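You operate a simulated robot arm through the tools that you are given. There is no shell and no other tool. Be economical: measure what you need, move in short steps, check, and stop when the job is done.

The job below is to be done with a simulated robot arm. You get a single attempt, and the scene is never put back.

Task
Sweep the crumbs into the dustpan and tip them in the grey bin.
Fine: use the white hand brush; brush and dustpan go back where they lay.

It is judged by the outcome, as a careful person would: the job done as asked, and still so three seconds after it is handed in. It fails if anything else is knocked over, pushed out of place, dropped, spilled or broken.

Robot
A 6-joint arm with a two-finger parallel gripper, fixed in place. Base frame: the origin is at the foot of the arm, x ahead of it, y to its left, z up. Readings come in m, rad, newtons and seconds.
With the tool pointing down near the work surface it reaches from about 0.22 to 0.62 m from the base axis. Its first joint turns from -1.152 to 1.152 rad. Payload 2.7 kg.
Tool frame: the origin (TCP) lies between the finger pads and is the grasp point; the fingertips stand 0.023 m ahead of it; z points along the fingers, y is the line along which they close. The gripper opens to 0.094 m. The fingers are 0.038 m wide and 0.01 m thick; the gripper's body (0.054 by 0.096 m) begins 0.039 m behind the TCP.
Orientation is that of the tool frame in the base frame, as a unit quaternion [x, y, z, w]. With the fingers straight down and closing along the base's y, the tool's x points along the base's -x, its y along +y and its z along -z.

Tools
- The arm moves only by the tool apply_moves. Its argument "commands" is a list of rows, each a list of 7 numbers: the turn, a rotation vector about the tool's x, y, z in degrees, then the shift along the tool's x, y, z in m, then the finger opening in m, from 0 to 0.094. In form: [[wx, wy, wz, tx, ty, tz, claw], ...]. A call has 1 to 20 rows; each row is the pose to reach, as a shift and turn from the pose commanded when the call began, along the tool's axes at that moment. Each row takes 0.2 s and may step no farther than 0.05 m and 0.15 rad from the row before; otherwise, or with a gripper value out of range, the whole call is refused. A pose out of reach is approached as far as the arm can. The call stops where the force on the tool passes 50 N (or 10 N more than at its start, if that is more) or the arm is blocked; 0.2 s more then pass. Each finger travels about 0.045 m/s and halts on what it meets, pressing with about 21 N; the grip force reading is that of the motor and also rises with nothing between the fingers. The clock runs only during rows and for 0.2 s after the last one: add rows that repeat a pose to give the fingers time. It gives the time, the measured TCP pose, the force on the tool (base axes), the opening and the grip force at its end, in the units of the frame above (readings bear some noise), and new pictures: "show" is both (left out), scene, wrist or none.
- Cameras (640 x 400 px; columns grow to the right, rows downward): "scene" is fixed at [0.0682, -0.4256, 1.4107]; the picture's right is [0.83, -0.55, 0.00], its down [-0.29, -0.44, -0.85] and it looks along [0.47, 0.71, -0.52] (base axes); focal length 340 px, centre (320, 200). "wrist" rides on the gripper at [-0.039, 0, -0.044] in the tool frame; the picture's right is [0.00, -1.00, 0.00], its down [0.97, 0.00, -0.24] and it looks along [0.24, 0.00, 0.97] (tool axes); focal length 218 px, centre (320, 200).
- measure_at(camera, pixels): for up to 12 pixels [column, row] of the newest picture of that camera ("zoom" is the newest enlarged one), the place [x, y, z] in the base frame of the surface seen there, good to about 0.002 m. It takes no simulated time.
- zoom(camera, box): a new picture of the part [left, top, right, bottom] of that camera's present view, enlarged. It takes no simulated time.
- hand_in(): hands the job in; it is judged then, once.

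Work in short steps. Measure before you move; look again where a grasp or a placing could have gone wrong, and mend it. You have 80 turns and 150 pictures in all, those below and enlarged ones among them. Open the gripper and draw the arm clear of the work before you hand the job in, unless the task says otherwise; then end with one line.

The tools are called after "Request:" by a JSON object that holds its "name" and its "arguments". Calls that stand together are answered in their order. apply_moves: Moves the arm, as the interface text tells. Its arguments: {"type":"object","properties":{"commands":{"type":"array"},"show":{"type":"string","enum":["both","scene","wrist","none"]}},"required":["commands"]} The other tools are called the same way: measure_at (camera, pixels) gives the place of the surface under pixels of a picture; zoom (camera, box) takes an enlarged picture of a part of a camera's view; hand_in () hands the job in.

At the start:

```text
t: 0.0
eef_pos: [0.2305, 0.2453, 1.1993]
ee_rot: [0.0, 1.0, 0.0, 0.001]
wrist_force: [1.2, -0.8, 0.3]
gripper_width: 0.094
gripper_force: 0.0
```

scene: 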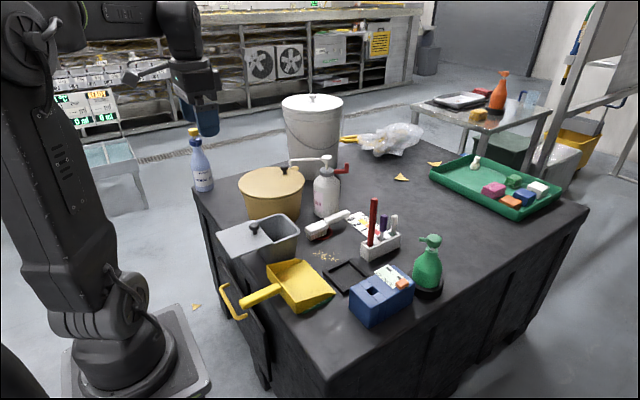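
wrist: 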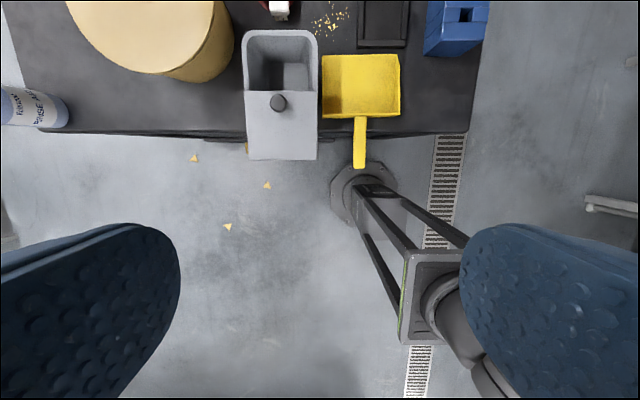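

I see the yellow dustpan around (295,285), the white brush at (327,226), crumbs at (325,256), and a grey bin at (260,235). I'll zoom in to see them properly.

Request:
{"name": "zoom", "arguments": {"camera": "scene", "box": [210, 180, 450, 330]}}

Request:
{"name": "zoom", "arguments": {"camera": "wrist", "box": [220, 0, 500, 175]}}

```text
2.67 times, centred on (330, 255) of scene
```

zoom: 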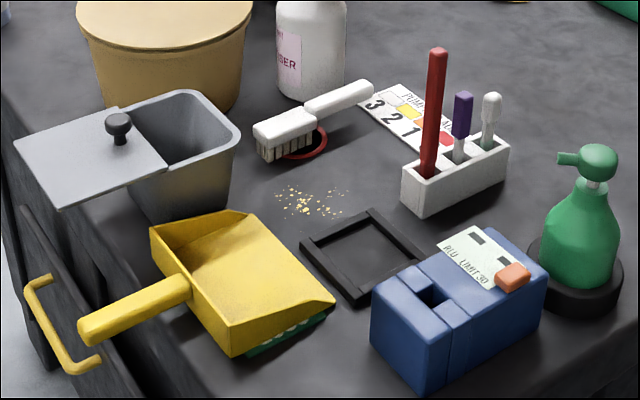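

```text
2.29 times, centred on (360, 88) of wrist
```

zoom: 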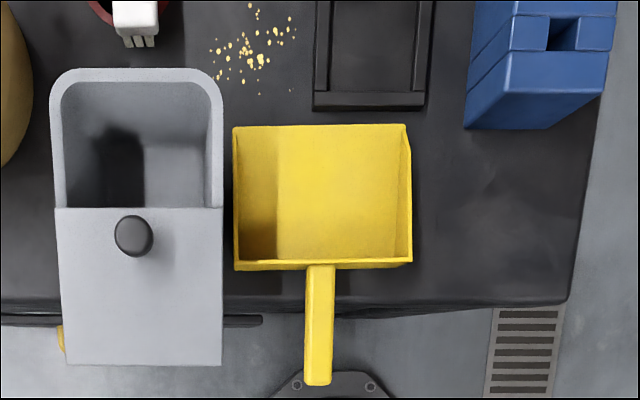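

The newest zoom is the wrist one; I measure the bin rim, lid, dustpan corners and handle in it, and brush, crumbs and neighbours in the scene picture.

Request:
{"name": "measure_at", "arguments": {"camera": "zoom", "pixels": [[58, 80], [215, 80], [60, 210], [218, 365], [133, 236], [236, 127], [405, 127], [240, 262], [410, 260], [318, 280], [318, 375], [325, 190]]}}

Request:
{"name": "measure_at", "arguments": {"camera": "scene", "pixels": [[308, 229], [318, 226], [329, 223], [324, 231], [348, 212], [337, 218], [325, 256], [315, 252], [333, 258], [322, 262], [340, 253], [330, 236]]}}

Request:
{"name": "measure_at", "arguments": {"camera": "scene", "pixels": [[323, 273], [348, 259], [369, 275], [346, 292], [308, 312], [331, 301], [332, 293], [300, 262], [268, 262], [285, 285], [360, 255], [250, 262]]}}

Request:
{"name": "measure_at", "arguments": {"camera": "zoom", "pixels": [[120, 190], [180, 190], [260, 62], [220, 75], [290, 20], [250, 10], [150, 12], [258, 40], [315, 108], [428, 108], [90, 260], [200, 150]]}}

```text
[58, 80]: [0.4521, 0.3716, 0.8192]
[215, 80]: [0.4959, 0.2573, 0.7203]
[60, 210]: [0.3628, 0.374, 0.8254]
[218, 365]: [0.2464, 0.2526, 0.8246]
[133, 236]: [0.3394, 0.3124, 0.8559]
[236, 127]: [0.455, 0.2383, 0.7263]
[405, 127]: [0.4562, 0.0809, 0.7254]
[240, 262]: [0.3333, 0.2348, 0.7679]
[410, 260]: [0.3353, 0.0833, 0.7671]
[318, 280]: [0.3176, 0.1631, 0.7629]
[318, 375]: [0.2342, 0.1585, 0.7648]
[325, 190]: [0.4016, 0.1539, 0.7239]
```

```text
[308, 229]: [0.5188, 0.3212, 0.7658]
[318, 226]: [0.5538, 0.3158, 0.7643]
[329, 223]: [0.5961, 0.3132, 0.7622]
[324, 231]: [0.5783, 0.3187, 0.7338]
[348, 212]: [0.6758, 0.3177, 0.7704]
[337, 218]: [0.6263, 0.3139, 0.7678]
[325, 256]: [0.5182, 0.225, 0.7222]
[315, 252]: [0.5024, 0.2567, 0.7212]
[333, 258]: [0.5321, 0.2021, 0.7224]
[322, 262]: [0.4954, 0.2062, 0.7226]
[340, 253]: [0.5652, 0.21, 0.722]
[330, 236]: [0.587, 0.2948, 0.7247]
```

```text
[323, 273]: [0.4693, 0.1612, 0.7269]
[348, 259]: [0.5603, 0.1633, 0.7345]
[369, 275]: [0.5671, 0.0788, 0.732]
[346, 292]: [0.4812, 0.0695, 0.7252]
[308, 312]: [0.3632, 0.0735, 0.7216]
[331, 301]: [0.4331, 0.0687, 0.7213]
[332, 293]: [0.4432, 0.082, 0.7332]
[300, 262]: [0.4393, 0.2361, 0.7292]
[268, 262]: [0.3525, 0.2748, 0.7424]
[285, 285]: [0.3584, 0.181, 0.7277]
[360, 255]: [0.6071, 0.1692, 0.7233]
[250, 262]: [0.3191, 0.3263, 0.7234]
```

```text
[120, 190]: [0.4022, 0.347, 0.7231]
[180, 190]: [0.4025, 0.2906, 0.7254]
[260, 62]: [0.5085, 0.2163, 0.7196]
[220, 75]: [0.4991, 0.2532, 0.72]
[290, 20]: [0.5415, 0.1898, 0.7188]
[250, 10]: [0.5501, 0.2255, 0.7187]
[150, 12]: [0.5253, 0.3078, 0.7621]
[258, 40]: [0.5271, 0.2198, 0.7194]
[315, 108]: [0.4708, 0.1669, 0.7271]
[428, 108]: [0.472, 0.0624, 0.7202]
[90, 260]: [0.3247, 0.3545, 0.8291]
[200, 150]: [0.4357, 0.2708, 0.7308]
```

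The bin's opening is about x 0.36–0.45, y 0.26–0.37 with a lid over the rest. The pan mouth is at x 0.456, y 0.08–0.235. The brush lies along x at y ≈ 0.316. I move the wrist camera forward to inspect the brush and the red ring by it.

Request:
{"name": "apply_moves", "arguments": {"commands": [[0, 0, 0, -0.05, 0.0, 0.02, 0.094], [0, 0, 0, -0.1, 0.02, 0.05, 0.094], [0, 0, 0, -0.15, 0.03, 0.08, 0.094], [0, 0, 0, -0.2, 0.04, 0.11, 0.094], [0, 0, 0, -0.23, 0.04, 0.13, 0.094], [0, 0, 0, -0.23, 0.04, 0.13, 0.094]]}}

Request:
{"name": "zoom", "arguments": {"camera": "scene", "box": [290, 195, 420, 276]}}

Request:
{"name": "zoom", "arguments": {"camera": "scene", "box": [210, 240, 350, 327]}}

```text
refused: row 1 steps farther than a row can; nothing moved
```

```text
4.92 times, centred on (355, 236) of scene
```

zoom: 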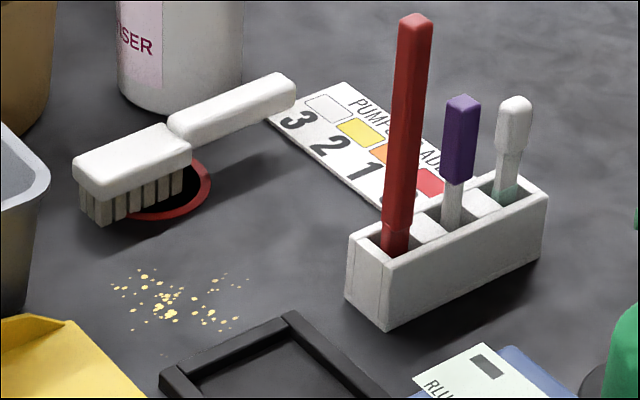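

```text
4.57 times, centred on (280, 284) of scene
```

zoom: 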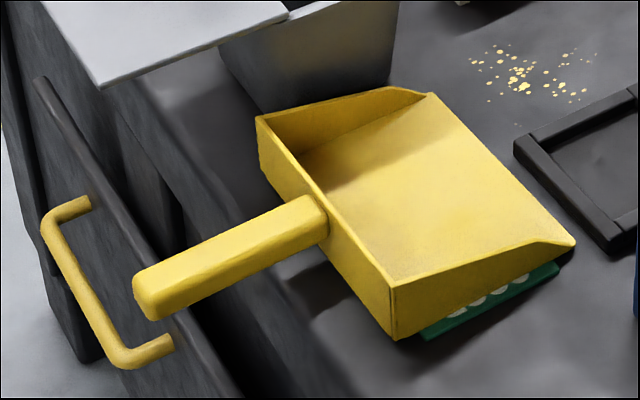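

The red ring looks like a flat disc beneath the brush, and there's a flat green card beneath the pan. I retry the camera move with shorter steps.

Request:
{"name": "apply_moves", "arguments": {"commands": [[0, 0, 0, -0.04, 0.005, 0.02, 0.094], [0, 0, 0, -0.08, 0.01, 0.04, 0.094], [0, 0, 0, -0.12, 0.02, 0.06, 0.094], [0, 0, 0, -0.16, 0.03, 0.08, 0.094], [0, 0, 0, -0.2, 0.04, 0.1, 0.094], [0, 0, 0, -0.23, 0.04, 0.13, 0.094], [0, 0, 0, -0.23, 0.04, 0.13, 0.094]], "show": "wrist"}}

```text
t: 1.6
eef_pos: [0.4633, 0.2843, 1.0687]
ee_rot: [-0.001, 1.0, 0.001, 0.001]
wrist_force: [0.7, 0.4, -0.6]
gripper_width: 0.0939
gripper_force: 0.0
```

wrist: 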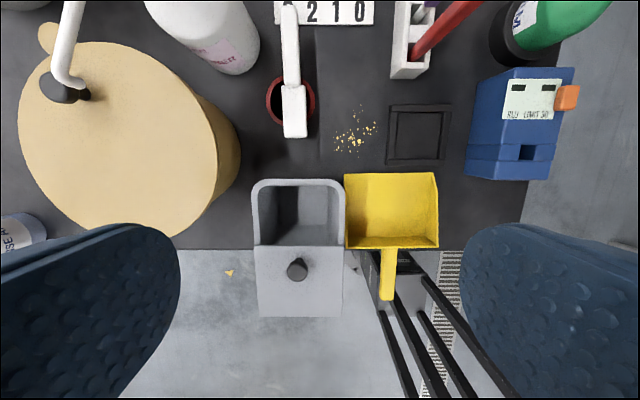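

Request:
{"name": "zoom", "arguments": {"camera": "wrist", "box": [230, 0, 486, 160]}}

```text
2.50 times, centred on (358, 80) of wrist
```

zoom: 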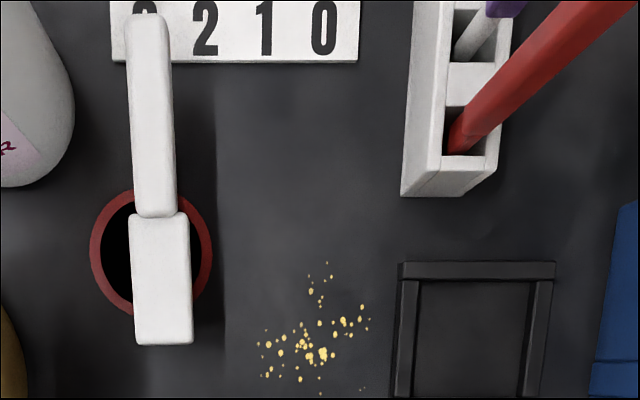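

The brush stands over the red ring; I measure brush edges, ring interior, crumbs' extremes, tray edges, and neighbours.

Request:
{"name": "measure_at", "arguments": {"camera": "zoom", "pixels": [[138, 340], [190, 340], [138, 222], [185, 222], [140, 205], [172, 205], [130, 30], [166, 30], [116, 260], [205, 250], [95, 255], [150, 115]]}}

Request:
{"name": "measure_at", "arguments": {"camera": "zoom", "pixels": [[258, 344], [270, 375], [320, 393], [362, 388], [370, 320], [326, 263], [310, 350], [400, 268], [405, 190], [498, 190], [555, 270], [615, 300]]}}

Request:
{"name": "measure_at", "arguments": {"camera": "wrist", "pixels": [[262, 183], [335, 183], [262, 240], [335, 240], [298, 186], [298, 270], [262, 312], [336, 312], [347, 176], [436, 176], [388, 255], [388, 295]]}}

```text
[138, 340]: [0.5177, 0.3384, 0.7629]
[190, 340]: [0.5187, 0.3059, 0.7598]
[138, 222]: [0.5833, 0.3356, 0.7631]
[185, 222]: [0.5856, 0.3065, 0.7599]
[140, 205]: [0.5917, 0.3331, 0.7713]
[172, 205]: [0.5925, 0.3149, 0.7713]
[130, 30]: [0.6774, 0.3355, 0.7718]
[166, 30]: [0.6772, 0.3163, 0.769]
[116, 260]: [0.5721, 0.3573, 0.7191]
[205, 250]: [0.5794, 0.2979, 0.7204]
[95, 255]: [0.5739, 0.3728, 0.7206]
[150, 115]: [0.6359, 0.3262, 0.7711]
```

```text
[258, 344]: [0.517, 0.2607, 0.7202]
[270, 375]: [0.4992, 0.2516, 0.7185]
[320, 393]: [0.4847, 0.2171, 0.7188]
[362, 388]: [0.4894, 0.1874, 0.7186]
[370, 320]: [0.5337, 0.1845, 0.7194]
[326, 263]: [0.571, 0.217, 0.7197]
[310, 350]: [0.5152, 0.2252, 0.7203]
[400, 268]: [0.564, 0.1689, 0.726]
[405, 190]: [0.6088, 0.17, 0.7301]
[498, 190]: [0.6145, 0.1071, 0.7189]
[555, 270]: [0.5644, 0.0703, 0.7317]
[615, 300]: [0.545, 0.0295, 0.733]
```

```text
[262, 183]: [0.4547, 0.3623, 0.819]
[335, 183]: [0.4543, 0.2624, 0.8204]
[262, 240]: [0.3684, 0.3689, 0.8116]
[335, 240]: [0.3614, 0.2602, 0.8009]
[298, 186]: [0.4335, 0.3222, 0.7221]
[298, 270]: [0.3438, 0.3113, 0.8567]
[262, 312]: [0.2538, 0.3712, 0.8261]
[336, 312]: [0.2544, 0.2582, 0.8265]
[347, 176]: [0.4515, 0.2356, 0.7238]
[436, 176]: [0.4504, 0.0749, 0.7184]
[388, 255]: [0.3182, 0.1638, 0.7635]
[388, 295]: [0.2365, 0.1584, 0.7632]
```

The black-frame tray (left edge y≈0.169) and the pan's left wall (y≈0.236) leave less room than the 72 mm brush head. So I'll first set the pan about 15–20 mm left and slightly forward, and return it at the end. I move over its handle (x≈0.285, y≈0.161).

Request:
{"name": "apply_moves", "arguments": {"commands": [[0, 0, 0, 0.0255, -0.0176, 0.0286, 0.07], [0, 0, 0, 0.051, -0.0352, 0.0572, 0.07], [0, 0, 0, 0.0765, -0.0528, 0.0858, 0.07], [0, 0, 0, 0.102, -0.0704, 0.1144, 0.07], [0, 0, 0, 0.1275, -0.088, 0.143, 0.07], [0, 0, 0, 0.153, -0.1056, 0.1716, 0.07], [0, 0, 0, 0.178, -0.123, 0.2, 0.07], [0, 0, 0, 0.178, -0.123, 0.2, 0.07]], "show": "both"}}

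Request:
{"name": "measure_at", "arguments": {"camera": "wrist", "pixels": [[300, 250], [340, 250]]}}

```text
t: 3.4
eef_pos: [0.2841, 0.1635, 0.8699]
ee_rot: [-0.001, 1.0, 0.0, 0.001]
wrist_force: [0.0, 0.1, -0.8]
gripper_width: 0.07
gripper_force: 0.1
```

scene: 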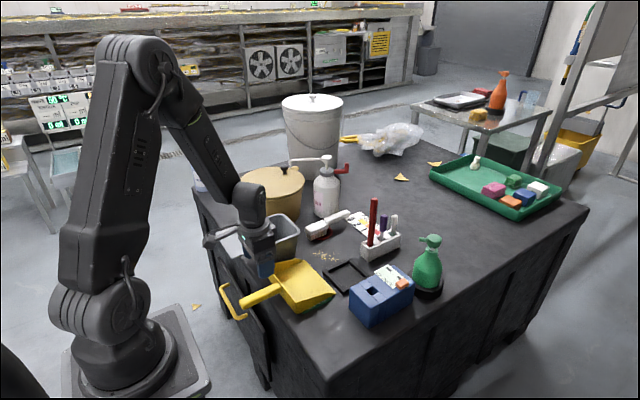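
wrist: 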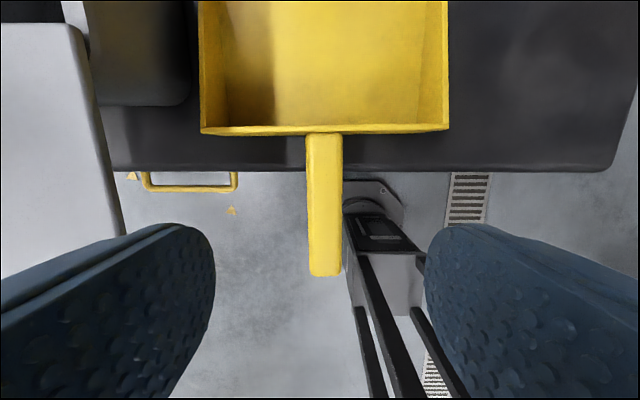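

```text
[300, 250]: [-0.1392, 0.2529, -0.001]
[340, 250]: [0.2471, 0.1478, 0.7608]
```

The handle runs down columns 307–342 at rows 135–275. I measure its edges and the pan walls.

Request:
{"name": "measure_at", "arguments": {"camera": "wrist", "pixels": [[309, 150], [339, 150], [324, 150], [312, 265], [339, 265], [324, 265], [324, 200], [205, 130], [445, 127], [320, 133], [320, 170], [160, 187]]}}

Request:
{"name": "zoom", "arguments": {"camera": "scene", "box": [210, 230, 350, 317]}}

```text
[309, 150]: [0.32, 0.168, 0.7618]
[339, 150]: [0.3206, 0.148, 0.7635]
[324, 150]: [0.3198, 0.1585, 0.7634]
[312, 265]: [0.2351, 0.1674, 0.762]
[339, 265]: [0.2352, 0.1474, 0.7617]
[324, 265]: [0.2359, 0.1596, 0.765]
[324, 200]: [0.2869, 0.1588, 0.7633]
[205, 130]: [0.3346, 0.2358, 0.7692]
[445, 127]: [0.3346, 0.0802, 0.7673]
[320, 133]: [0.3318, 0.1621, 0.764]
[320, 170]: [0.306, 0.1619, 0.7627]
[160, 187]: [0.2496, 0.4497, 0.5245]
```

```text
4.57 times, centred on (280, 274) of scene
```

zoom: 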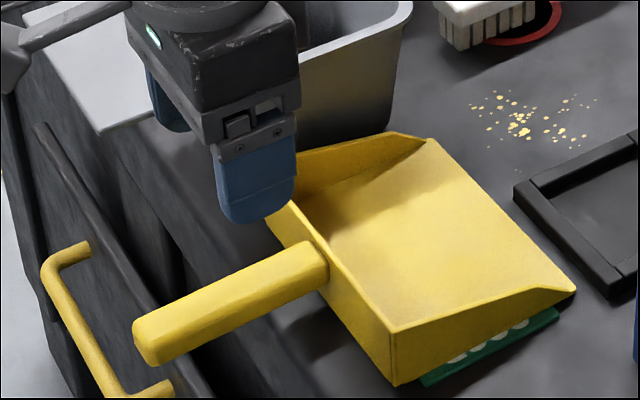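

Handle centre y≈0.158, top 0.763, about 0.02 wide. I descend to x≈0.296, z≈0.754 and close.

Request:
{"name": "apply_moves", "arguments": {"commands": [[0, 0, 0, -0.0125, -0.005, 0.04, 0.07], [0, 0, 0, -0.0125, -0.005, 0.08, 0.07], [0, 0, 0, -0.0125, -0.005, 0.115, 0.07], [0, 0, 0, -0.0125, -0.005, 0.115, 0.05], [0, 0, 0, -0.0125, -0.005, 0.115, 0.03], [0, 0, 0, -0.0125, -0.005, 0.115, 0.01], [0, 0, 0, -0.0125, -0.005, 0.115, 0.01], [0, 0, 0, -0.0125, -0.005, 0.115, 0.01]], "show": "both"}}

```text
t: 5.2
eef_pos: [0.2969, 0.1583, 0.7541]
ee_rot: [-0.001, 1.0, 0.001, -0.001]
wrist_force: [-0.6, 1.1, 0.4]
gripper_width: 0.026
gripper_force: 20.7
```

scene: 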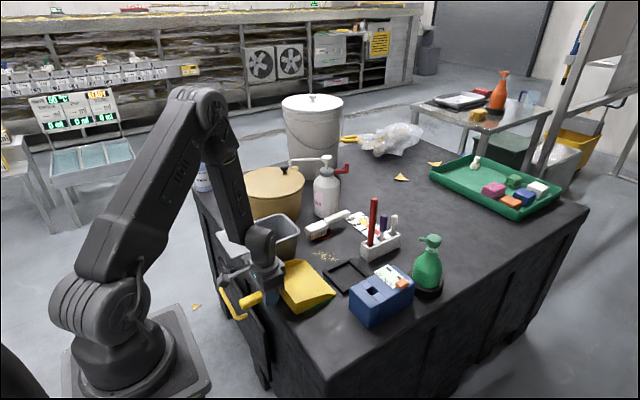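
wrist: 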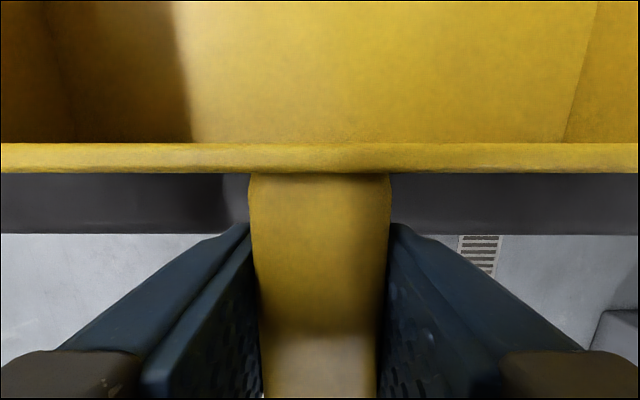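

Gripped at 26 mm. I lift 3 cm and look at the pan and what lies beneath.

Request:
{"name": "apply_moves", "arguments": {"commands": [[0, 0, 0, 0, 0, -0.01, 0.01], [0, 0, 0, 0, 0, -0.03, 0.01], [0, 0, 0, 0, 0, -0.05, 0.01], [0, 0, 0, 0, 0, -0.05, 0.01]], "show": "scene"}}

Request:
{"name": "zoom", "arguments": {"camera": "scene", "box": [210, 230, 350, 317]}}

```text
t: 6.2
eef_pos: [0.2965, 0.1574, 0.8031]
ee_rot: [-0.001, 1.0, 0.0, 0.0]
wrist_force: [0.3, 0.4, -1.4]
gripper_width: 0.0259
gripper_force: 21.3
```

scene: 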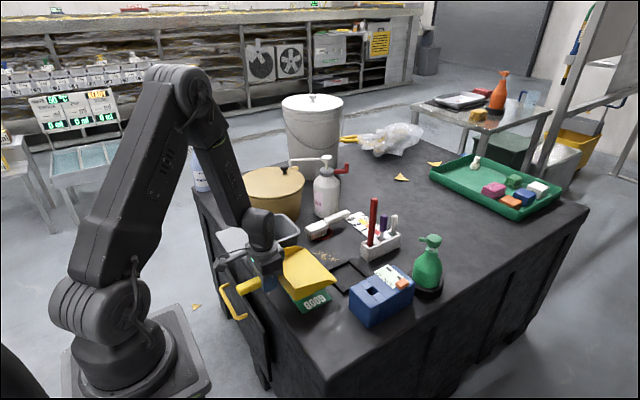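

```text
4.57 times, centred on (280, 274) of scene
```

zoom: 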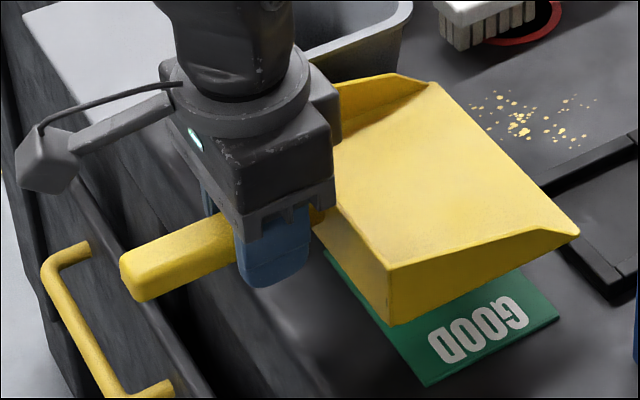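

The pan came up level, with a thin "GOOD" card beneath. I measure the card and the bin's outer side before the lateral shift.

Request:
{"name": "measure_at", "arguments": {"camera": "zoom", "pixels": [[340, 275], [555, 316], [425, 380], [500, 315], [480, 375], [420, 330], [380, 60], [340, 30], [390, 75], [430, 95]]}}

```text
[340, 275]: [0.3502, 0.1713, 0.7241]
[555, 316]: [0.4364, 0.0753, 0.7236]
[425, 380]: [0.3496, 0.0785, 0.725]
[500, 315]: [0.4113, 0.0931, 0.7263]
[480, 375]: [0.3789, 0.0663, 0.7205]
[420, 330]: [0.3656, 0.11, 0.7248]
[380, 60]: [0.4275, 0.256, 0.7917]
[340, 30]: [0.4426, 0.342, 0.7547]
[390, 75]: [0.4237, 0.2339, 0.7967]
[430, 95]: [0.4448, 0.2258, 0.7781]
```

The card is about 3 mm thick (top ≈ 0.7245), so the pan's lip would stand off the table. I raise the pan more to see how far left the card reaches.

Request:
{"name": "apply_moves", "arguments": {"commands": [[0, 0, 0, 0, 0, -0.04, 0.01], [0, 0, 0, 0, 0, -0.08, 0.01], [0, 0, 0, 0, 0, -0.12, 0.01], [0, 0, 0, 0, 0, -0.16, 0.01], [0, 0, 0, 0, 0, -0.16, 0.01]], "show": "scene"}}

Request:
{"name": "zoom", "arguments": {"camera": "scene", "box": [210, 240, 350, 327]}}

```text
t: 7.4
eef_pos: [0.2957, 0.1596, 0.9655]
ee_rot: [-0.001, 1.0, 0.0, 0.0]
wrist_force: [0.0, 1.1, -1.1]
gripper_width: 0.0258
gripper_force: 21.4
```

scene: 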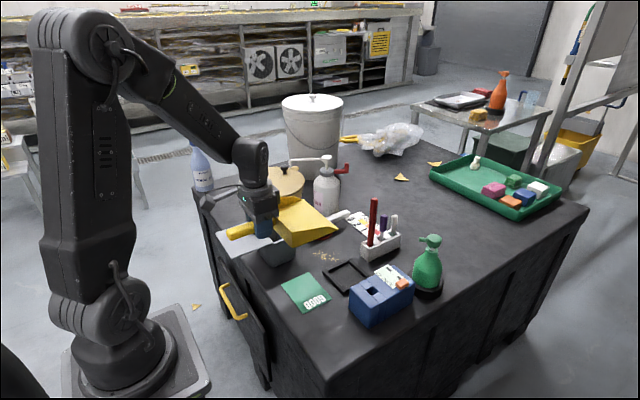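

```text
4.57 times, centred on (280, 284) of scene
```

zoom: 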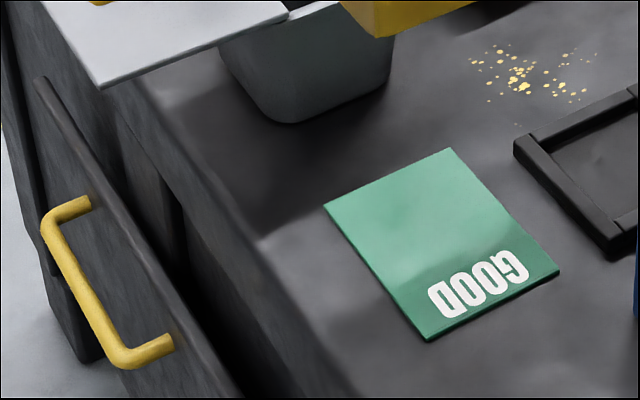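

Request:
{"name": "measure_at", "arguments": {"camera": "zoom", "pixels": [[329, 206], [449, 152], [555, 270], [428, 335], [420, 220], [318, 206], [449, 142], [516, 160], [526, 140], [285, 120], [385, 85], [340, 100]]}}

```text
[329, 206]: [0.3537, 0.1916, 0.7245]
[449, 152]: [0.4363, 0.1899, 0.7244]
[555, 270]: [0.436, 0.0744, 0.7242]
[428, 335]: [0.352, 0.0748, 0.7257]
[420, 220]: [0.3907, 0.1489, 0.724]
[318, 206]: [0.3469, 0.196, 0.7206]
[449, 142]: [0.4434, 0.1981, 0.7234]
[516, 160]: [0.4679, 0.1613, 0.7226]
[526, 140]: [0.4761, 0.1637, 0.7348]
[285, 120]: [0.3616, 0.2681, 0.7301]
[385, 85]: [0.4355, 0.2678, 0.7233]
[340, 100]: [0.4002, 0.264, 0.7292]
```

The card spans x 0.352–0.437, y 0.074–0.192, so the pan rested on it. I check the lip's shape on the raised pan.

Request:
{"name": "zoom", "arguments": {"camera": "scene", "box": [260, 185, 350, 250]}}

Request:
{"name": "zoom", "arguments": {"camera": "scene", "box": [300, 240, 356, 275]}}

```text
6.15 times, centred on (305, 218) of scene
```

zoom: 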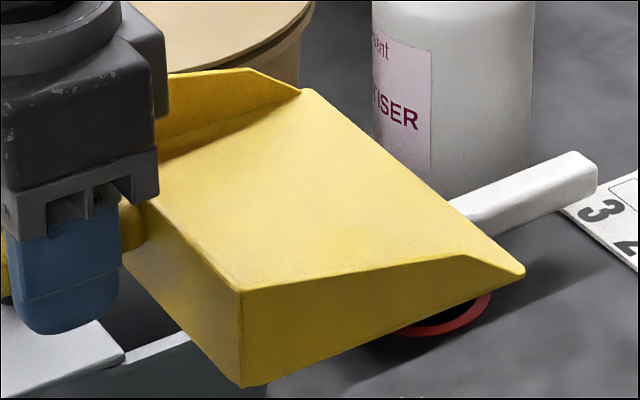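

```text
11.43 times, centred on (328, 258) of scene
```

zoom: 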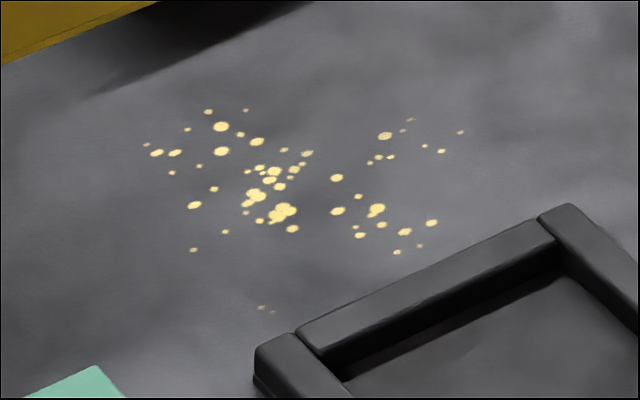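

The crumbs are small flat flecks and the pan has a thin floor. I set the pan down shifted +18 mm in y and +12 mm in x: low over the card first, then sideways, then down.

Request:
{"name": "apply_moves", "arguments": {"commands": [[0, 0, 0, 0, 0, 0.045, 0.01], [0, 0, 0, 0, 0, 0.09, 0.01], [0, 0, 0, 0, 0, 0.135, 0.01], [0, 0, 0, -0.006, 0, 0.175, 0.01], [0, 0, 0, -0.012, 0.0, 0.197, 0.01], [0, 0, 0, -0.012, 0.01, 0.2, 0.01], [0, 0, 0, -0.012, 0.018, 0.203, 0.01], [0, 0, 0, -0.012, 0.018, 0.207, 0.01], [0, 0, 0, -0.012, 0.018, 0.2095, 0.01], [0, 0, 0, -0.012, 0.018, 0.2095, 0.01]], "show": "scene"}}

Request:
{"name": "zoom", "arguments": {"camera": "scene", "box": [240, 230, 360, 305]}}

```text
t: 9.6
eef_pos: [0.3096, 0.1764, 0.7562]
ee_rot: [-0.001, 1.0, 0.001, 0.0]
wrist_force: [0.1, -0.1, -1.8]
gripper_width: 0.026
gripper_force: 20.9
```

scene: 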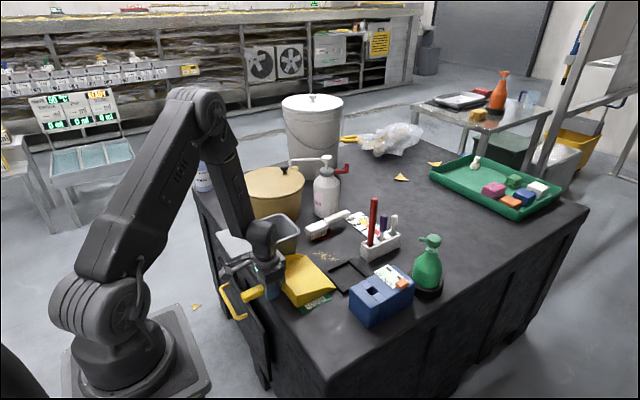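

```text
5.33 times, centred on (300, 268) of scene
```

zoom: 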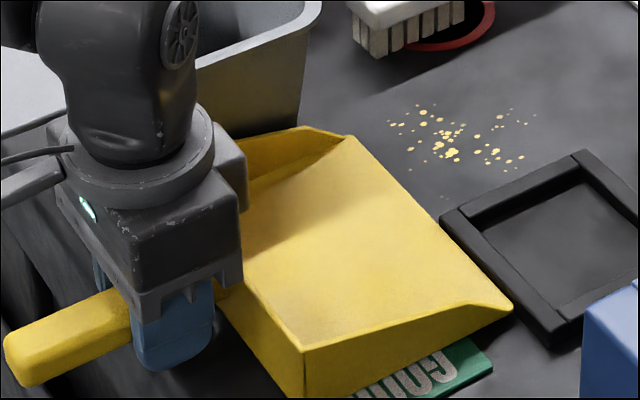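

No contact yet; I lower 2 mm more, release and rise.

Request:
{"name": "apply_moves", "arguments": {"commands": [[0, 0, 0, 0, 0, 0.001, 0.01], [0, 0, 0, 0, 0, 0.002, 0.01], [0, 0, 0, 0, 0, 0.002, 0.03], [0, 0, 0, 0, 0, 0.002, 0.05], [0, 0, 0, 0, 0, 0.002, 0.06], [0, 0, 0, 0, 0, 0.002, 0.06], [0, 0, 0, 0, 0, -0.03, 0.06], [0, 0, 0, 0, 0, -0.07, 0.06], [0, 0, 0, 0, 0, -0.11, 0.06], [0, 0, 0, 0, 0, -0.15, 0.06], [0, 0, 0, 0, 0, -0.19, 0.06], [0, 0, 0, 0, 0, -0.19, 0.06]], "show": "both"}}

Request:
{"name": "measure_at", "arguments": {"camera": "wrist", "pixels": [[320, 100]]}}

```text
t: 12.2
eef_pos: [0.3076, 0.1733, 0.9449]
ee_rot: [-0.001, 1.0, 0.0, 0.001]
wrist_force: [-0.9, 0.2, 0.3]
gripper_width: 0.0603
gripper_force: 0.1
```

scene: 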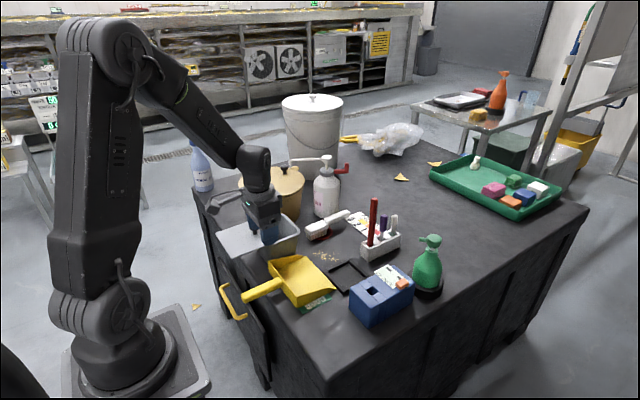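
wrist: 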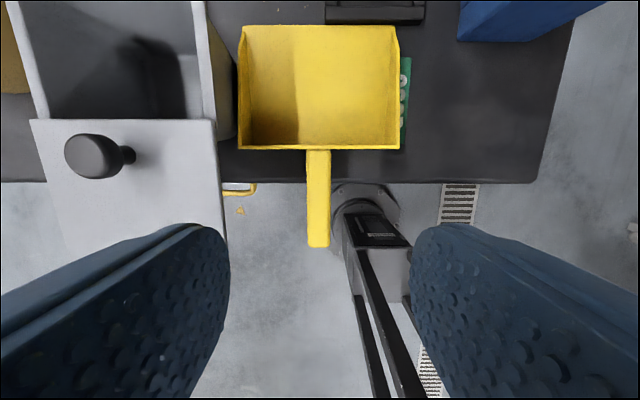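

```text
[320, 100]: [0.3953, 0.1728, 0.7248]
```

Pan set in place. I measure its new lip and corners from the wrist picture.

Request:
{"name": "measure_at", "arguments": {"camera": "wrist", "pixels": [[244, 30], [398, 30], [320, 30], [320, 22], [240, 146], [397, 146], [280, 40], [380, 40], [320, 60], [318, 200], [236, 80], [340, 15]]}}

```text
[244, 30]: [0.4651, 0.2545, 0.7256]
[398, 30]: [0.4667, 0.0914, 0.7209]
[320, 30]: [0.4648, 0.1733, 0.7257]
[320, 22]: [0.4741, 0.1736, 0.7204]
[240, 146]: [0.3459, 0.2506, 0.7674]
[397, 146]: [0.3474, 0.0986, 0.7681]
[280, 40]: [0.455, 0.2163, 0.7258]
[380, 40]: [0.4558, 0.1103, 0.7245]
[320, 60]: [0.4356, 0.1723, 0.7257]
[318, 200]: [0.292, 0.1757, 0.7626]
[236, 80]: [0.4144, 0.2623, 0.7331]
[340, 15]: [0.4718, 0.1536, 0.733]
```

Pan lip is now at x≈0.466, y 0.097–0.254. Next I go above the brush head (centre ≈ 0.55, 0.3215), tilting the tool 12° outward for reach.

Request:
{"name": "apply_moves", "arguments": {"commands": [[0, 0, 0, -0.0332, 0.0211, 0.0121, 0.07], [0, -2, 0, -0.0664, 0.0422, 0.0242, 0.07], [0, -4, 0, -0.0996, 0.0633, 0.0363, 0.07], [0, -6, 0, -0.1328, 0.0844, 0.0484, 0.07], [0, -8, 0, -0.166, 0.1055, 0.0605, 0.07], [0, -10, 0, -0.1992, 0.1266, 0.0726, 0.07], [0, -12, 0, -0.2324, 0.148, 0.085, 0.07], [0, -12, 0, -0.2324, 0.148, 0.085, 0.07]], "show": "wrist"}}

```text
t: 14.0
eef_pos: [0.5415, 0.325, 0.8609]
ee_rot: [-0.001, 0.994, 0.001, 0.105]
wrist_force: [0.7, -0.4, -1.3]
gripper_width: 0.0699
gripper_force: 0.2
```

wrist: 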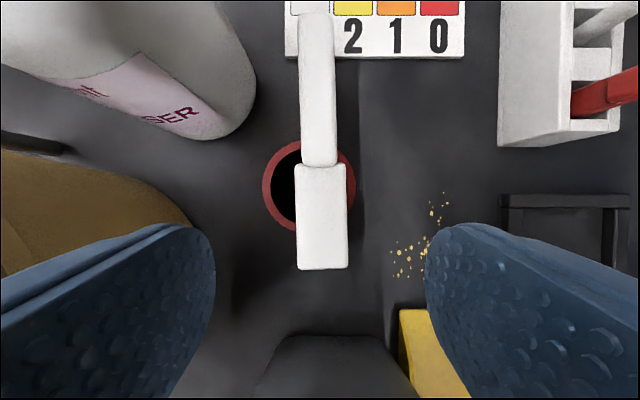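

The head is seen at columns 296–347, rows 165–270, centred between the fingers. I measure it and the neighbours for the descent.

Request:
{"name": "measure_at", "arguments": {"camera": "wrist", "pixels": [[300, 264], [342, 264], [320, 264], [300, 172], [342, 172], [320, 215], [306, 150], [334, 150], [306, 30], [330, 30], [230, 100], [185, 215]]}}

```text
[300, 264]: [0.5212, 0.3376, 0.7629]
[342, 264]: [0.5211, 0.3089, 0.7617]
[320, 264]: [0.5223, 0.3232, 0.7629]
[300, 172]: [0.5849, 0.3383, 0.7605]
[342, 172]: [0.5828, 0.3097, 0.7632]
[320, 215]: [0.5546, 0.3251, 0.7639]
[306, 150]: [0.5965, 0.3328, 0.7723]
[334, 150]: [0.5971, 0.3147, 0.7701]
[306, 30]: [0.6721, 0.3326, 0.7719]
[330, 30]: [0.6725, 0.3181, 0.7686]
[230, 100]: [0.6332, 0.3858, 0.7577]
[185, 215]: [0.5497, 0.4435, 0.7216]
```

Head spans x 0.519–0.587, y 0.309–0.338, top 0.763. I descend straight to (0.550, 0.3235, 0.756) and close.

Request:
{"name": "apply_moves", "arguments": {"commands": [[0, 0, 0, 0.0041, 0, 0.0347, 0.07], [0, 0, 0, 0.0082, 0, 0.0694, 0.07], [0, 0, 0, 0.0124, 0, 0.1042, 0.06], [0, 0, 0, 0.0124, 0, 0.1042, 0.045], [0, 0, 0, 0.0124, 0, 0.1042, 0.03], [0, 0, 0, 0.0124, 0, 0.1042, 0.02], [0, 0, 0, 0.0124, 0, 0.1042, 0.02], [0, 0, 0, 0.0124, 0, 0.1042, 0.02]], "show": "both"}}

Request:
{"name": "zoom", "arguments": {"camera": "scene", "box": [290, 195, 390, 258]}}

```text
t: 14.9
eef_pos: [0.5477, 0.3265, 0.7591]
ee_rot: [-0.006, 0.995, -0.001, 0.103]
wrist_force: [-14.5, -8.7, 10.8]
gripper_width: 0.045
gripper_force: 0.1
stopped in row 4: the force on the tool passed its limit (the readings are from after the stop); the commanded pose is now the measured one
```

scene: 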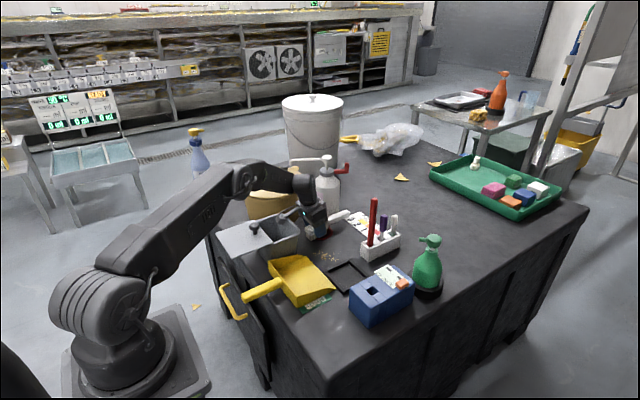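
wrist: 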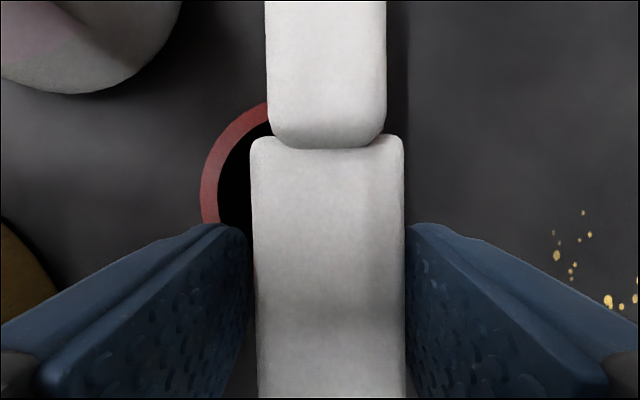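

```text
6.35 times, centred on (340, 226) of scene
```

zoom: 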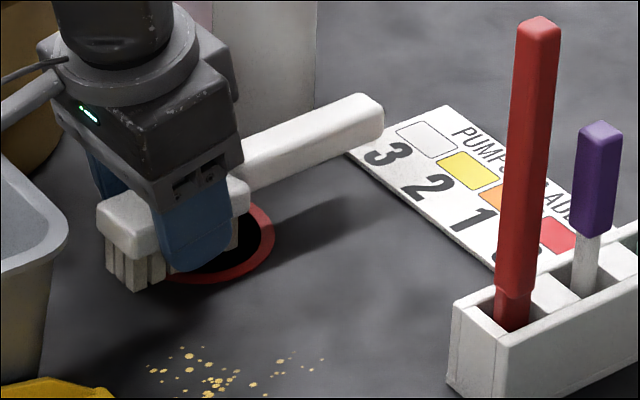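

The call stopped with a contact force of about 20 N. I look closer at the gripper, pot and bin surroundings to find what's touching.

Request:
{"name": "zoom", "arguments": {"camera": "scene", "box": [210, 140, 370, 240]}}

Request:
{"name": "zoom", "arguments": {"camera": "wrist", "box": [160, 180, 480, 380]}}

```text
4.00 times, centred on (290, 190) of scene
```

zoom: 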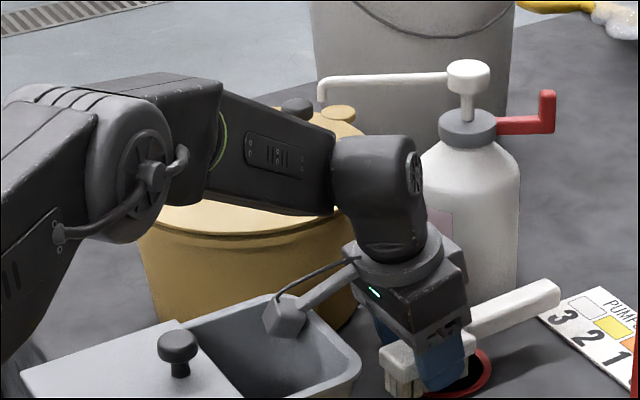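

```text
2.00 times, centred on (320, 280) of wrist
```

zoom: 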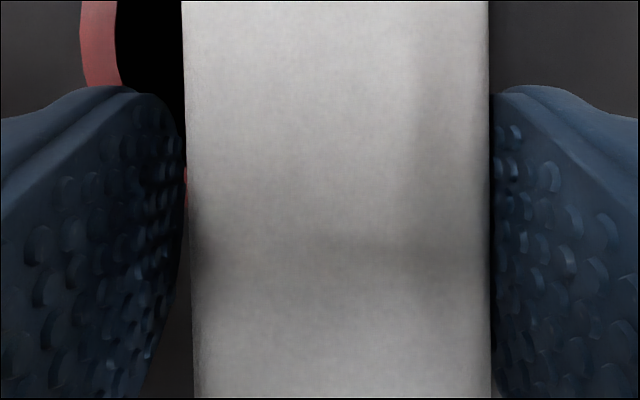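

A grey block on a side arm of the wrist (zoom 285,315) hangs close to the bin rim, and the forearm passes over the pot lid. I measure both.

Request:
{"name": "zoom", "arguments": {"camera": "scene", "box": [240, 170, 330, 240]}}

Request:
{"name": "measure_at", "arguments": {"camera": "scene", "pixels": [[280, 219], [281, 223], [290, 212], [295, 228], [284, 214], [280, 192], [265, 190], [262, 195], [290, 188], [284, 166], [254, 226], [296, 222]]}}

```text
5.71 times, centred on (285, 205) of scene
```

zoom: 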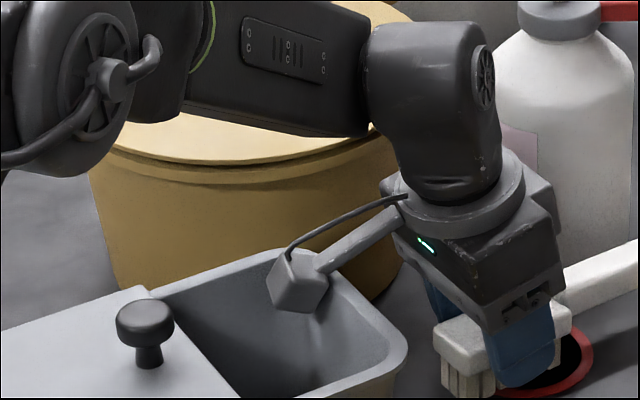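

```text
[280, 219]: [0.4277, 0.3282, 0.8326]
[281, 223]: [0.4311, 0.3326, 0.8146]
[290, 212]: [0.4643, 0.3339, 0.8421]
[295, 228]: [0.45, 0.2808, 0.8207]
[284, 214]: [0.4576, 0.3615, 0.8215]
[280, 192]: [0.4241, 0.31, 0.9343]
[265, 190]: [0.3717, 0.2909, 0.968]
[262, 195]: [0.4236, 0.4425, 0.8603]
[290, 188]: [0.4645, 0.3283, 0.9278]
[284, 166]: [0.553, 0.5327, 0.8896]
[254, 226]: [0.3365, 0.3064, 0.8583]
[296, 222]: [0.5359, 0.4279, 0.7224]
```

The block hangs at about tool (+0.105, 0, −0.07), dips into the bin opening and evidently touched the bin. I retreat straight back up the same way.

Request:
{"name": "apply_moves", "arguments": {"commands": [[0, 0, 0, -0.0012, 0, -0.01, 0.05], [0, 0, 0, -0.0041, 0, -0.0347, 0.06], [0, 0, 0, -0.0082, 0, -0.0694, 0.07], [0, 0, 0, -0.0124, 0, -0.1042, 0.07], [0, 0, 0, -0.0165, 0, -0.1389, 0.07], [0, 0, 0, -0.0165, 0, -0.1389, 0.07]], "show": "both"}}

Request:
{"name": "zoom", "arguments": {"camera": "scene", "box": [210, 180, 370, 280]}}

```text
t: 16.3
eef_pos: [0.5363, 0.3259, 0.8998]
ee_rot: [-0.005, 0.995, -0.001, 0.103]
wrist_force: [-0.3, -0.9, -0.7]
gripper_width: 0.0701
gripper_force: 0.0
```

scene: 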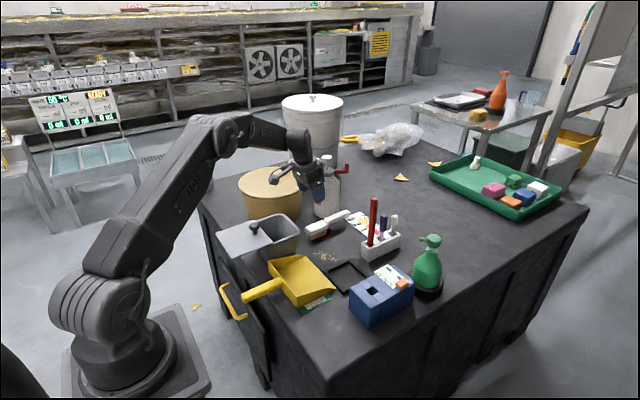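
wrist: 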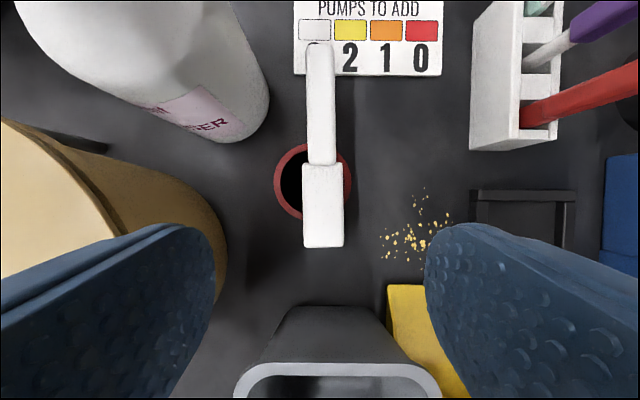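

```text
4.00 times, centred on (290, 230) of scene
```

zoom: 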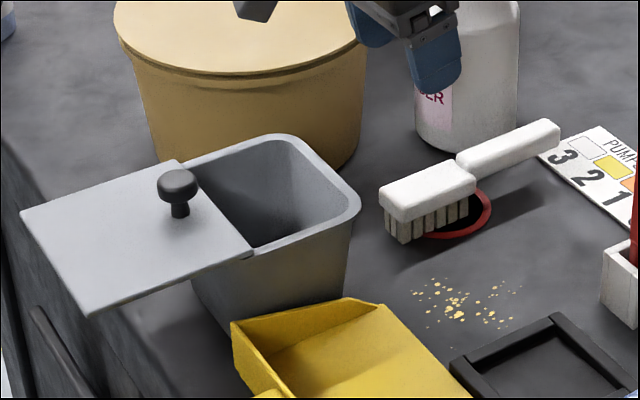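

Bin, lid and brush look unmoved (rim corner still at scene (300,232)). I'll turn the tool by 180° so the side block points away from the bin, higher up and clear of everything.

Request:
{"name": "apply_moves", "arguments": {"commands": [[0, 3, 0, 0.0233, -0.019, -0.0305, 0.07], [0, 6, 0, 0.0465, -0.038, -0.061, 0.07], [0, 9, 0, 0.07, -0.057, -0.0915, 0.07], [0, 12, 0, 0.093, -0.076, -0.122, 0.07], [0, 12, 0, 0.093, -0.076, -0.122, 0.07]], "show": "none"}}

Request:
{"name": "apply_moves", "arguments": {"commands": [[0, 0, -8, 0, 0, 0, 0.07], [0, 0, -16, 0, 0, 0, 0.07], [0, 0, -24, 0, 0, 0, 0.07], [0, 0, -32, 0, 0, 0, 0.07], [0, 0, -40, 0, 0, 0, 0.07], [0, 0, -48, 0, 0, 0, 0.07], [0, 0, -56, 0, 0, 0, 0.07], [0, 0, -64, 0, 0, 0, 0.07], [0, 0, -72, 0, 0, 0, 0.07], [0, 0, -80, 0, 0, 0, 0.07], [0, 0, -88, 0, 0, 0, 0.07], [0, 0, -96, 0, 0, 0, 0.07], [0, 0, -104, 0, 0, 0, 0.07], [0, 0, -112, 0, 0, 0, 0.07], [0, 0, -120, 0, 0, 0, 0.07], [0, 0, -128, 0, 0, 0, 0.07], [0, 0, -136, 0, 0, 0, 0.07], [0, 0, -144, 0, 0, 0, 0.07], [0, 0, -152, 0, 0, 0, 0.07], [0, 0, -160, 0, 0, 0, 0.07]], "show": "both"}}

```text
t: 17.5
eef_pos: [0.4239, 0.2489, 0.9994]
ee_rot: [-0.006, 1.0, -0.001, -0.002]
wrist_force: [0.4, -0.1, -0.1]
gripper_width: 0.07
gripper_force: 0.1
```

```text
t: 21.7
eef_pos: [0.4203, 0.2495, 0.9992]
ee_rot: [0.986, -0.168, -0.001, 0.0]
wrist_force: [-0.5, 0.7, 0.4]
gripper_width: 0.0699
gripper_force: 0.1
```

scene: 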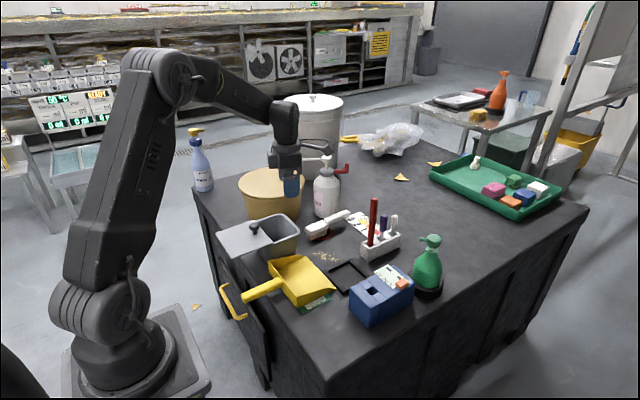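
wrist: 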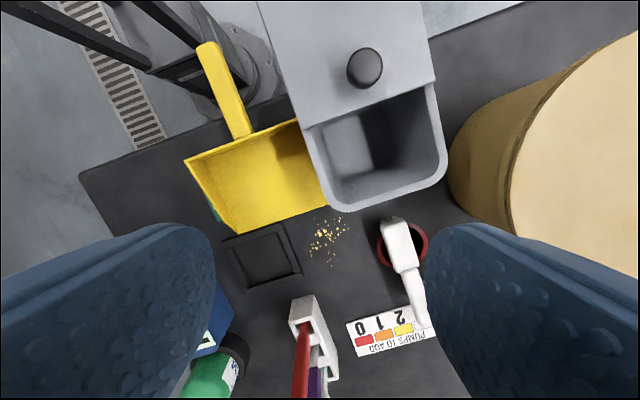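

The 180° turn works. I finish the turn while moving above the brush head, before tilting.

Request:
{"name": "apply_moves", "arguments": {"commands": [[0, 0, -4.8, 0.021, -0.027, 0.025, 0.07], [0, 0, -9.6, 0.042, -0.054, 0.05, 0.07], [0, 0, -14.5, 0.063, -0.081, 0.075, 0.07], [0, 0, -19.3, 0.084, -0.108, 0.1, 0.07], [0, 0, -19.3, 0.084, -0.108, 0.1, 0.07]], "show": "none"}}

Request:
{"name": "apply_moves", "arguments": {"commands": [[0, 6, 0, 0.004, 0, 0.0, 0.07], [0, 12, 0, 0.008, 0, 0.0, 0.07], [0, 12, 0, 0.008, 0, 0.0, 0.07]], "show": "both"}}

```text
t: 22.9
eef_pos: [0.538, 0.3239, 0.8974]
ee_rot: [1.0, -0.001, -0.002, 0.0]
wrist_force: [0.4, 0.1, 0.4]
gripper_width: 0.0703
gripper_force: 0.1
```

```text
t: 23.7
eef_pos: [0.5457, 0.3233, 0.8985]
ee_rot: [0.995, 0.0, 0.104, 0.0]
wrist_force: [-0.3, -0.9, -0.5]
gripper_width: 0.0701
gripper_force: 0.0
```

scene: 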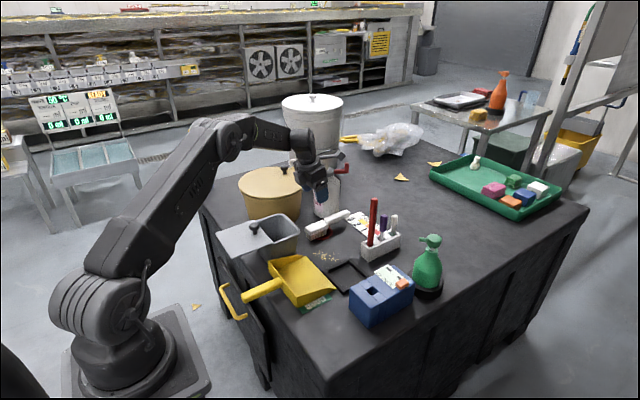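
wrist: 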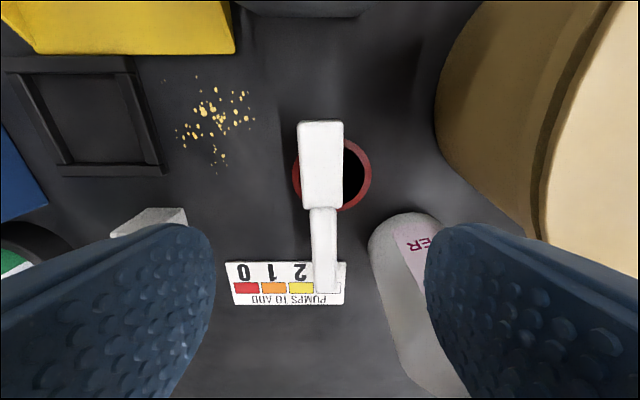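

Now the head is at columns 299–343, rows 121–208, and the bottle is right of it. I measure head and bottle edges in this view.

Request:
{"name": "measure_at", "arguments": {"camera": "wrist", "pixels": [[302, 126], [340, 126], [304, 203], [340, 203], [321, 165], [313, 225], [335, 225], [370, 240], [385, 300], [321, 280], [440, 110], [160, 212]]}}

Request:
{"name": "zoom", "arguments": {"camera": "scene", "box": [270, 120, 390, 250]}}

```text
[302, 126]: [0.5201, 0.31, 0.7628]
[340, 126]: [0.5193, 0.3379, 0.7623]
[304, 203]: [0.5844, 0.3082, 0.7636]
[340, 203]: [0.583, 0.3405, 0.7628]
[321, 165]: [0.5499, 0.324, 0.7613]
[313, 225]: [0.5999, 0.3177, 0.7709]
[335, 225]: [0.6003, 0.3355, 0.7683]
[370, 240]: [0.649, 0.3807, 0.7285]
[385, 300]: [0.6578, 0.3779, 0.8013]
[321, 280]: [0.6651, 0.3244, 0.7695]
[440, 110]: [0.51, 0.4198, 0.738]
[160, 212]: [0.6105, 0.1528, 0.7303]
```

```text
3.08 times, centred on (330, 185) of scene
```

zoom: 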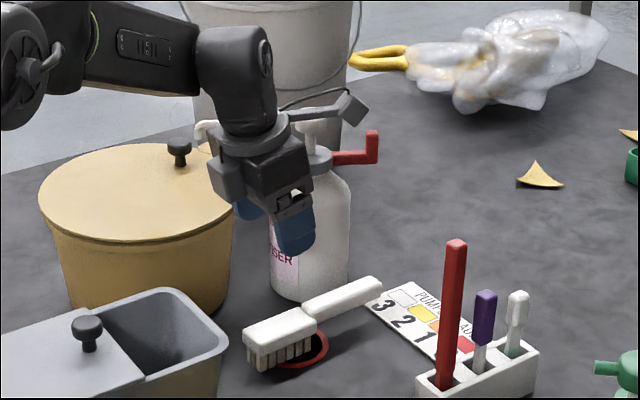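

The red lever of the pump bottle may be near the block's path; I measure lever and block.

Request:
{"name": "measure_at", "arguments": {"camera": "scene", "pixels": [[346, 165], [342, 171], [334, 172], [346, 172], [336, 154], [333, 152], [329, 190], [322, 168], [331, 163]]}}

```text
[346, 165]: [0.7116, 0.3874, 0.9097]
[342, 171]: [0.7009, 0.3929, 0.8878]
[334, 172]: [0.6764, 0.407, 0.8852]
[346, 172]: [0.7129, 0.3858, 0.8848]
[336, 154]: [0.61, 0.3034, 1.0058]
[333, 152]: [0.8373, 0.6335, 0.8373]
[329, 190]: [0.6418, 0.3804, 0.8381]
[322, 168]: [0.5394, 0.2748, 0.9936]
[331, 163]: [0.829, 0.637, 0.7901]
```

The lever (y≥0.386) stays about 5 cm clear. I descend to (0.551, 0.3235, 0.757) and close on the head.

Request:
{"name": "apply_moves", "arguments": {"commands": [[0, 0, 0, -0.0061, 0, 0.0349, 0.07], [0, 0, 0, -0.0123, 0, 0.0697, 0.07], [0, 0, 0, -0.0184, 0, 0.1046, 0.07], [0, 0, 0, -0.0245, 0, 0.1394, 0.06], [0, 0, 0, -0.0245, 0, 0.1394, 0.045], [0, 0, 0, -0.0245, 0, 0.1394, 0.03], [0, 0, 0, -0.0245, 0, 0.1394, 0.02], [0, 0, 0, -0.0245, 0, 0.1394, 0.02], [0, 0, 0, -0.0245, 0, 0.1394, 0.02]], "show": "both"}}

Request:
{"name": "zoom", "arguments": {"camera": "scene", "box": [270, 150, 390, 270]}}

```text
t: 25.7
eef_pos: [0.5488, 0.3231, 0.7567]
ee_rot: [0.995, -0.001, 0.103, 0.001]
wrist_force: [0.2, -0.1, 0.3]
gripper_width: 0.0357
gripper_force: 20.7
```

scene: 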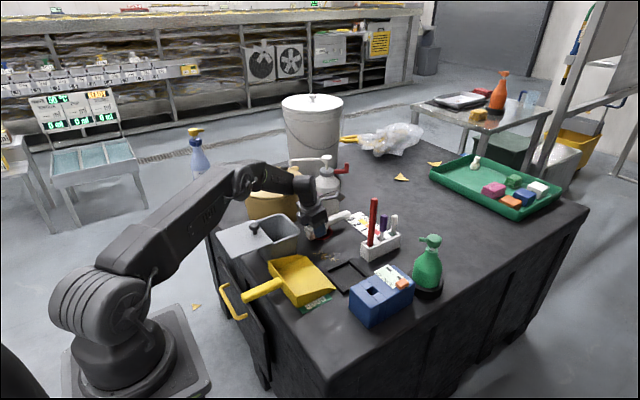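
wrist: 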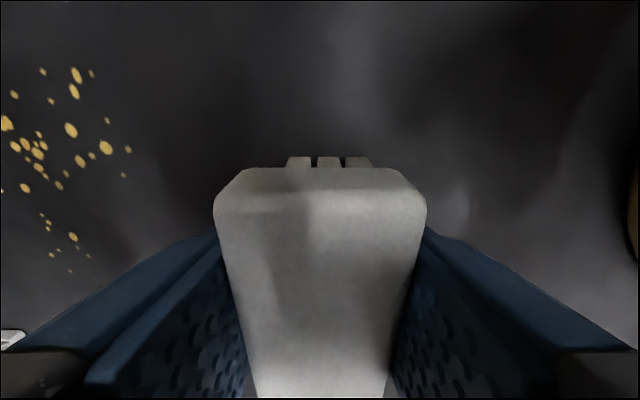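

```text
3.33 times, centred on (330, 210) of scene
```

zoom: 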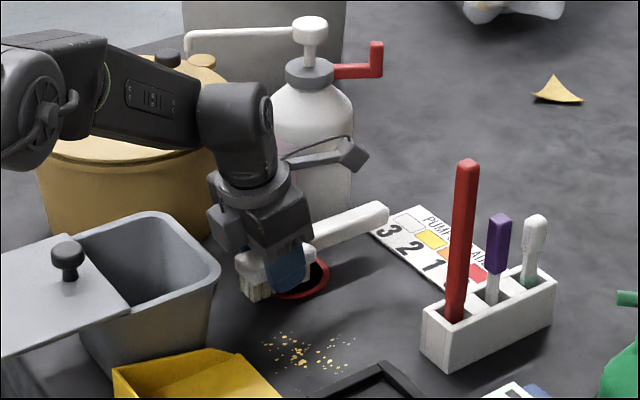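

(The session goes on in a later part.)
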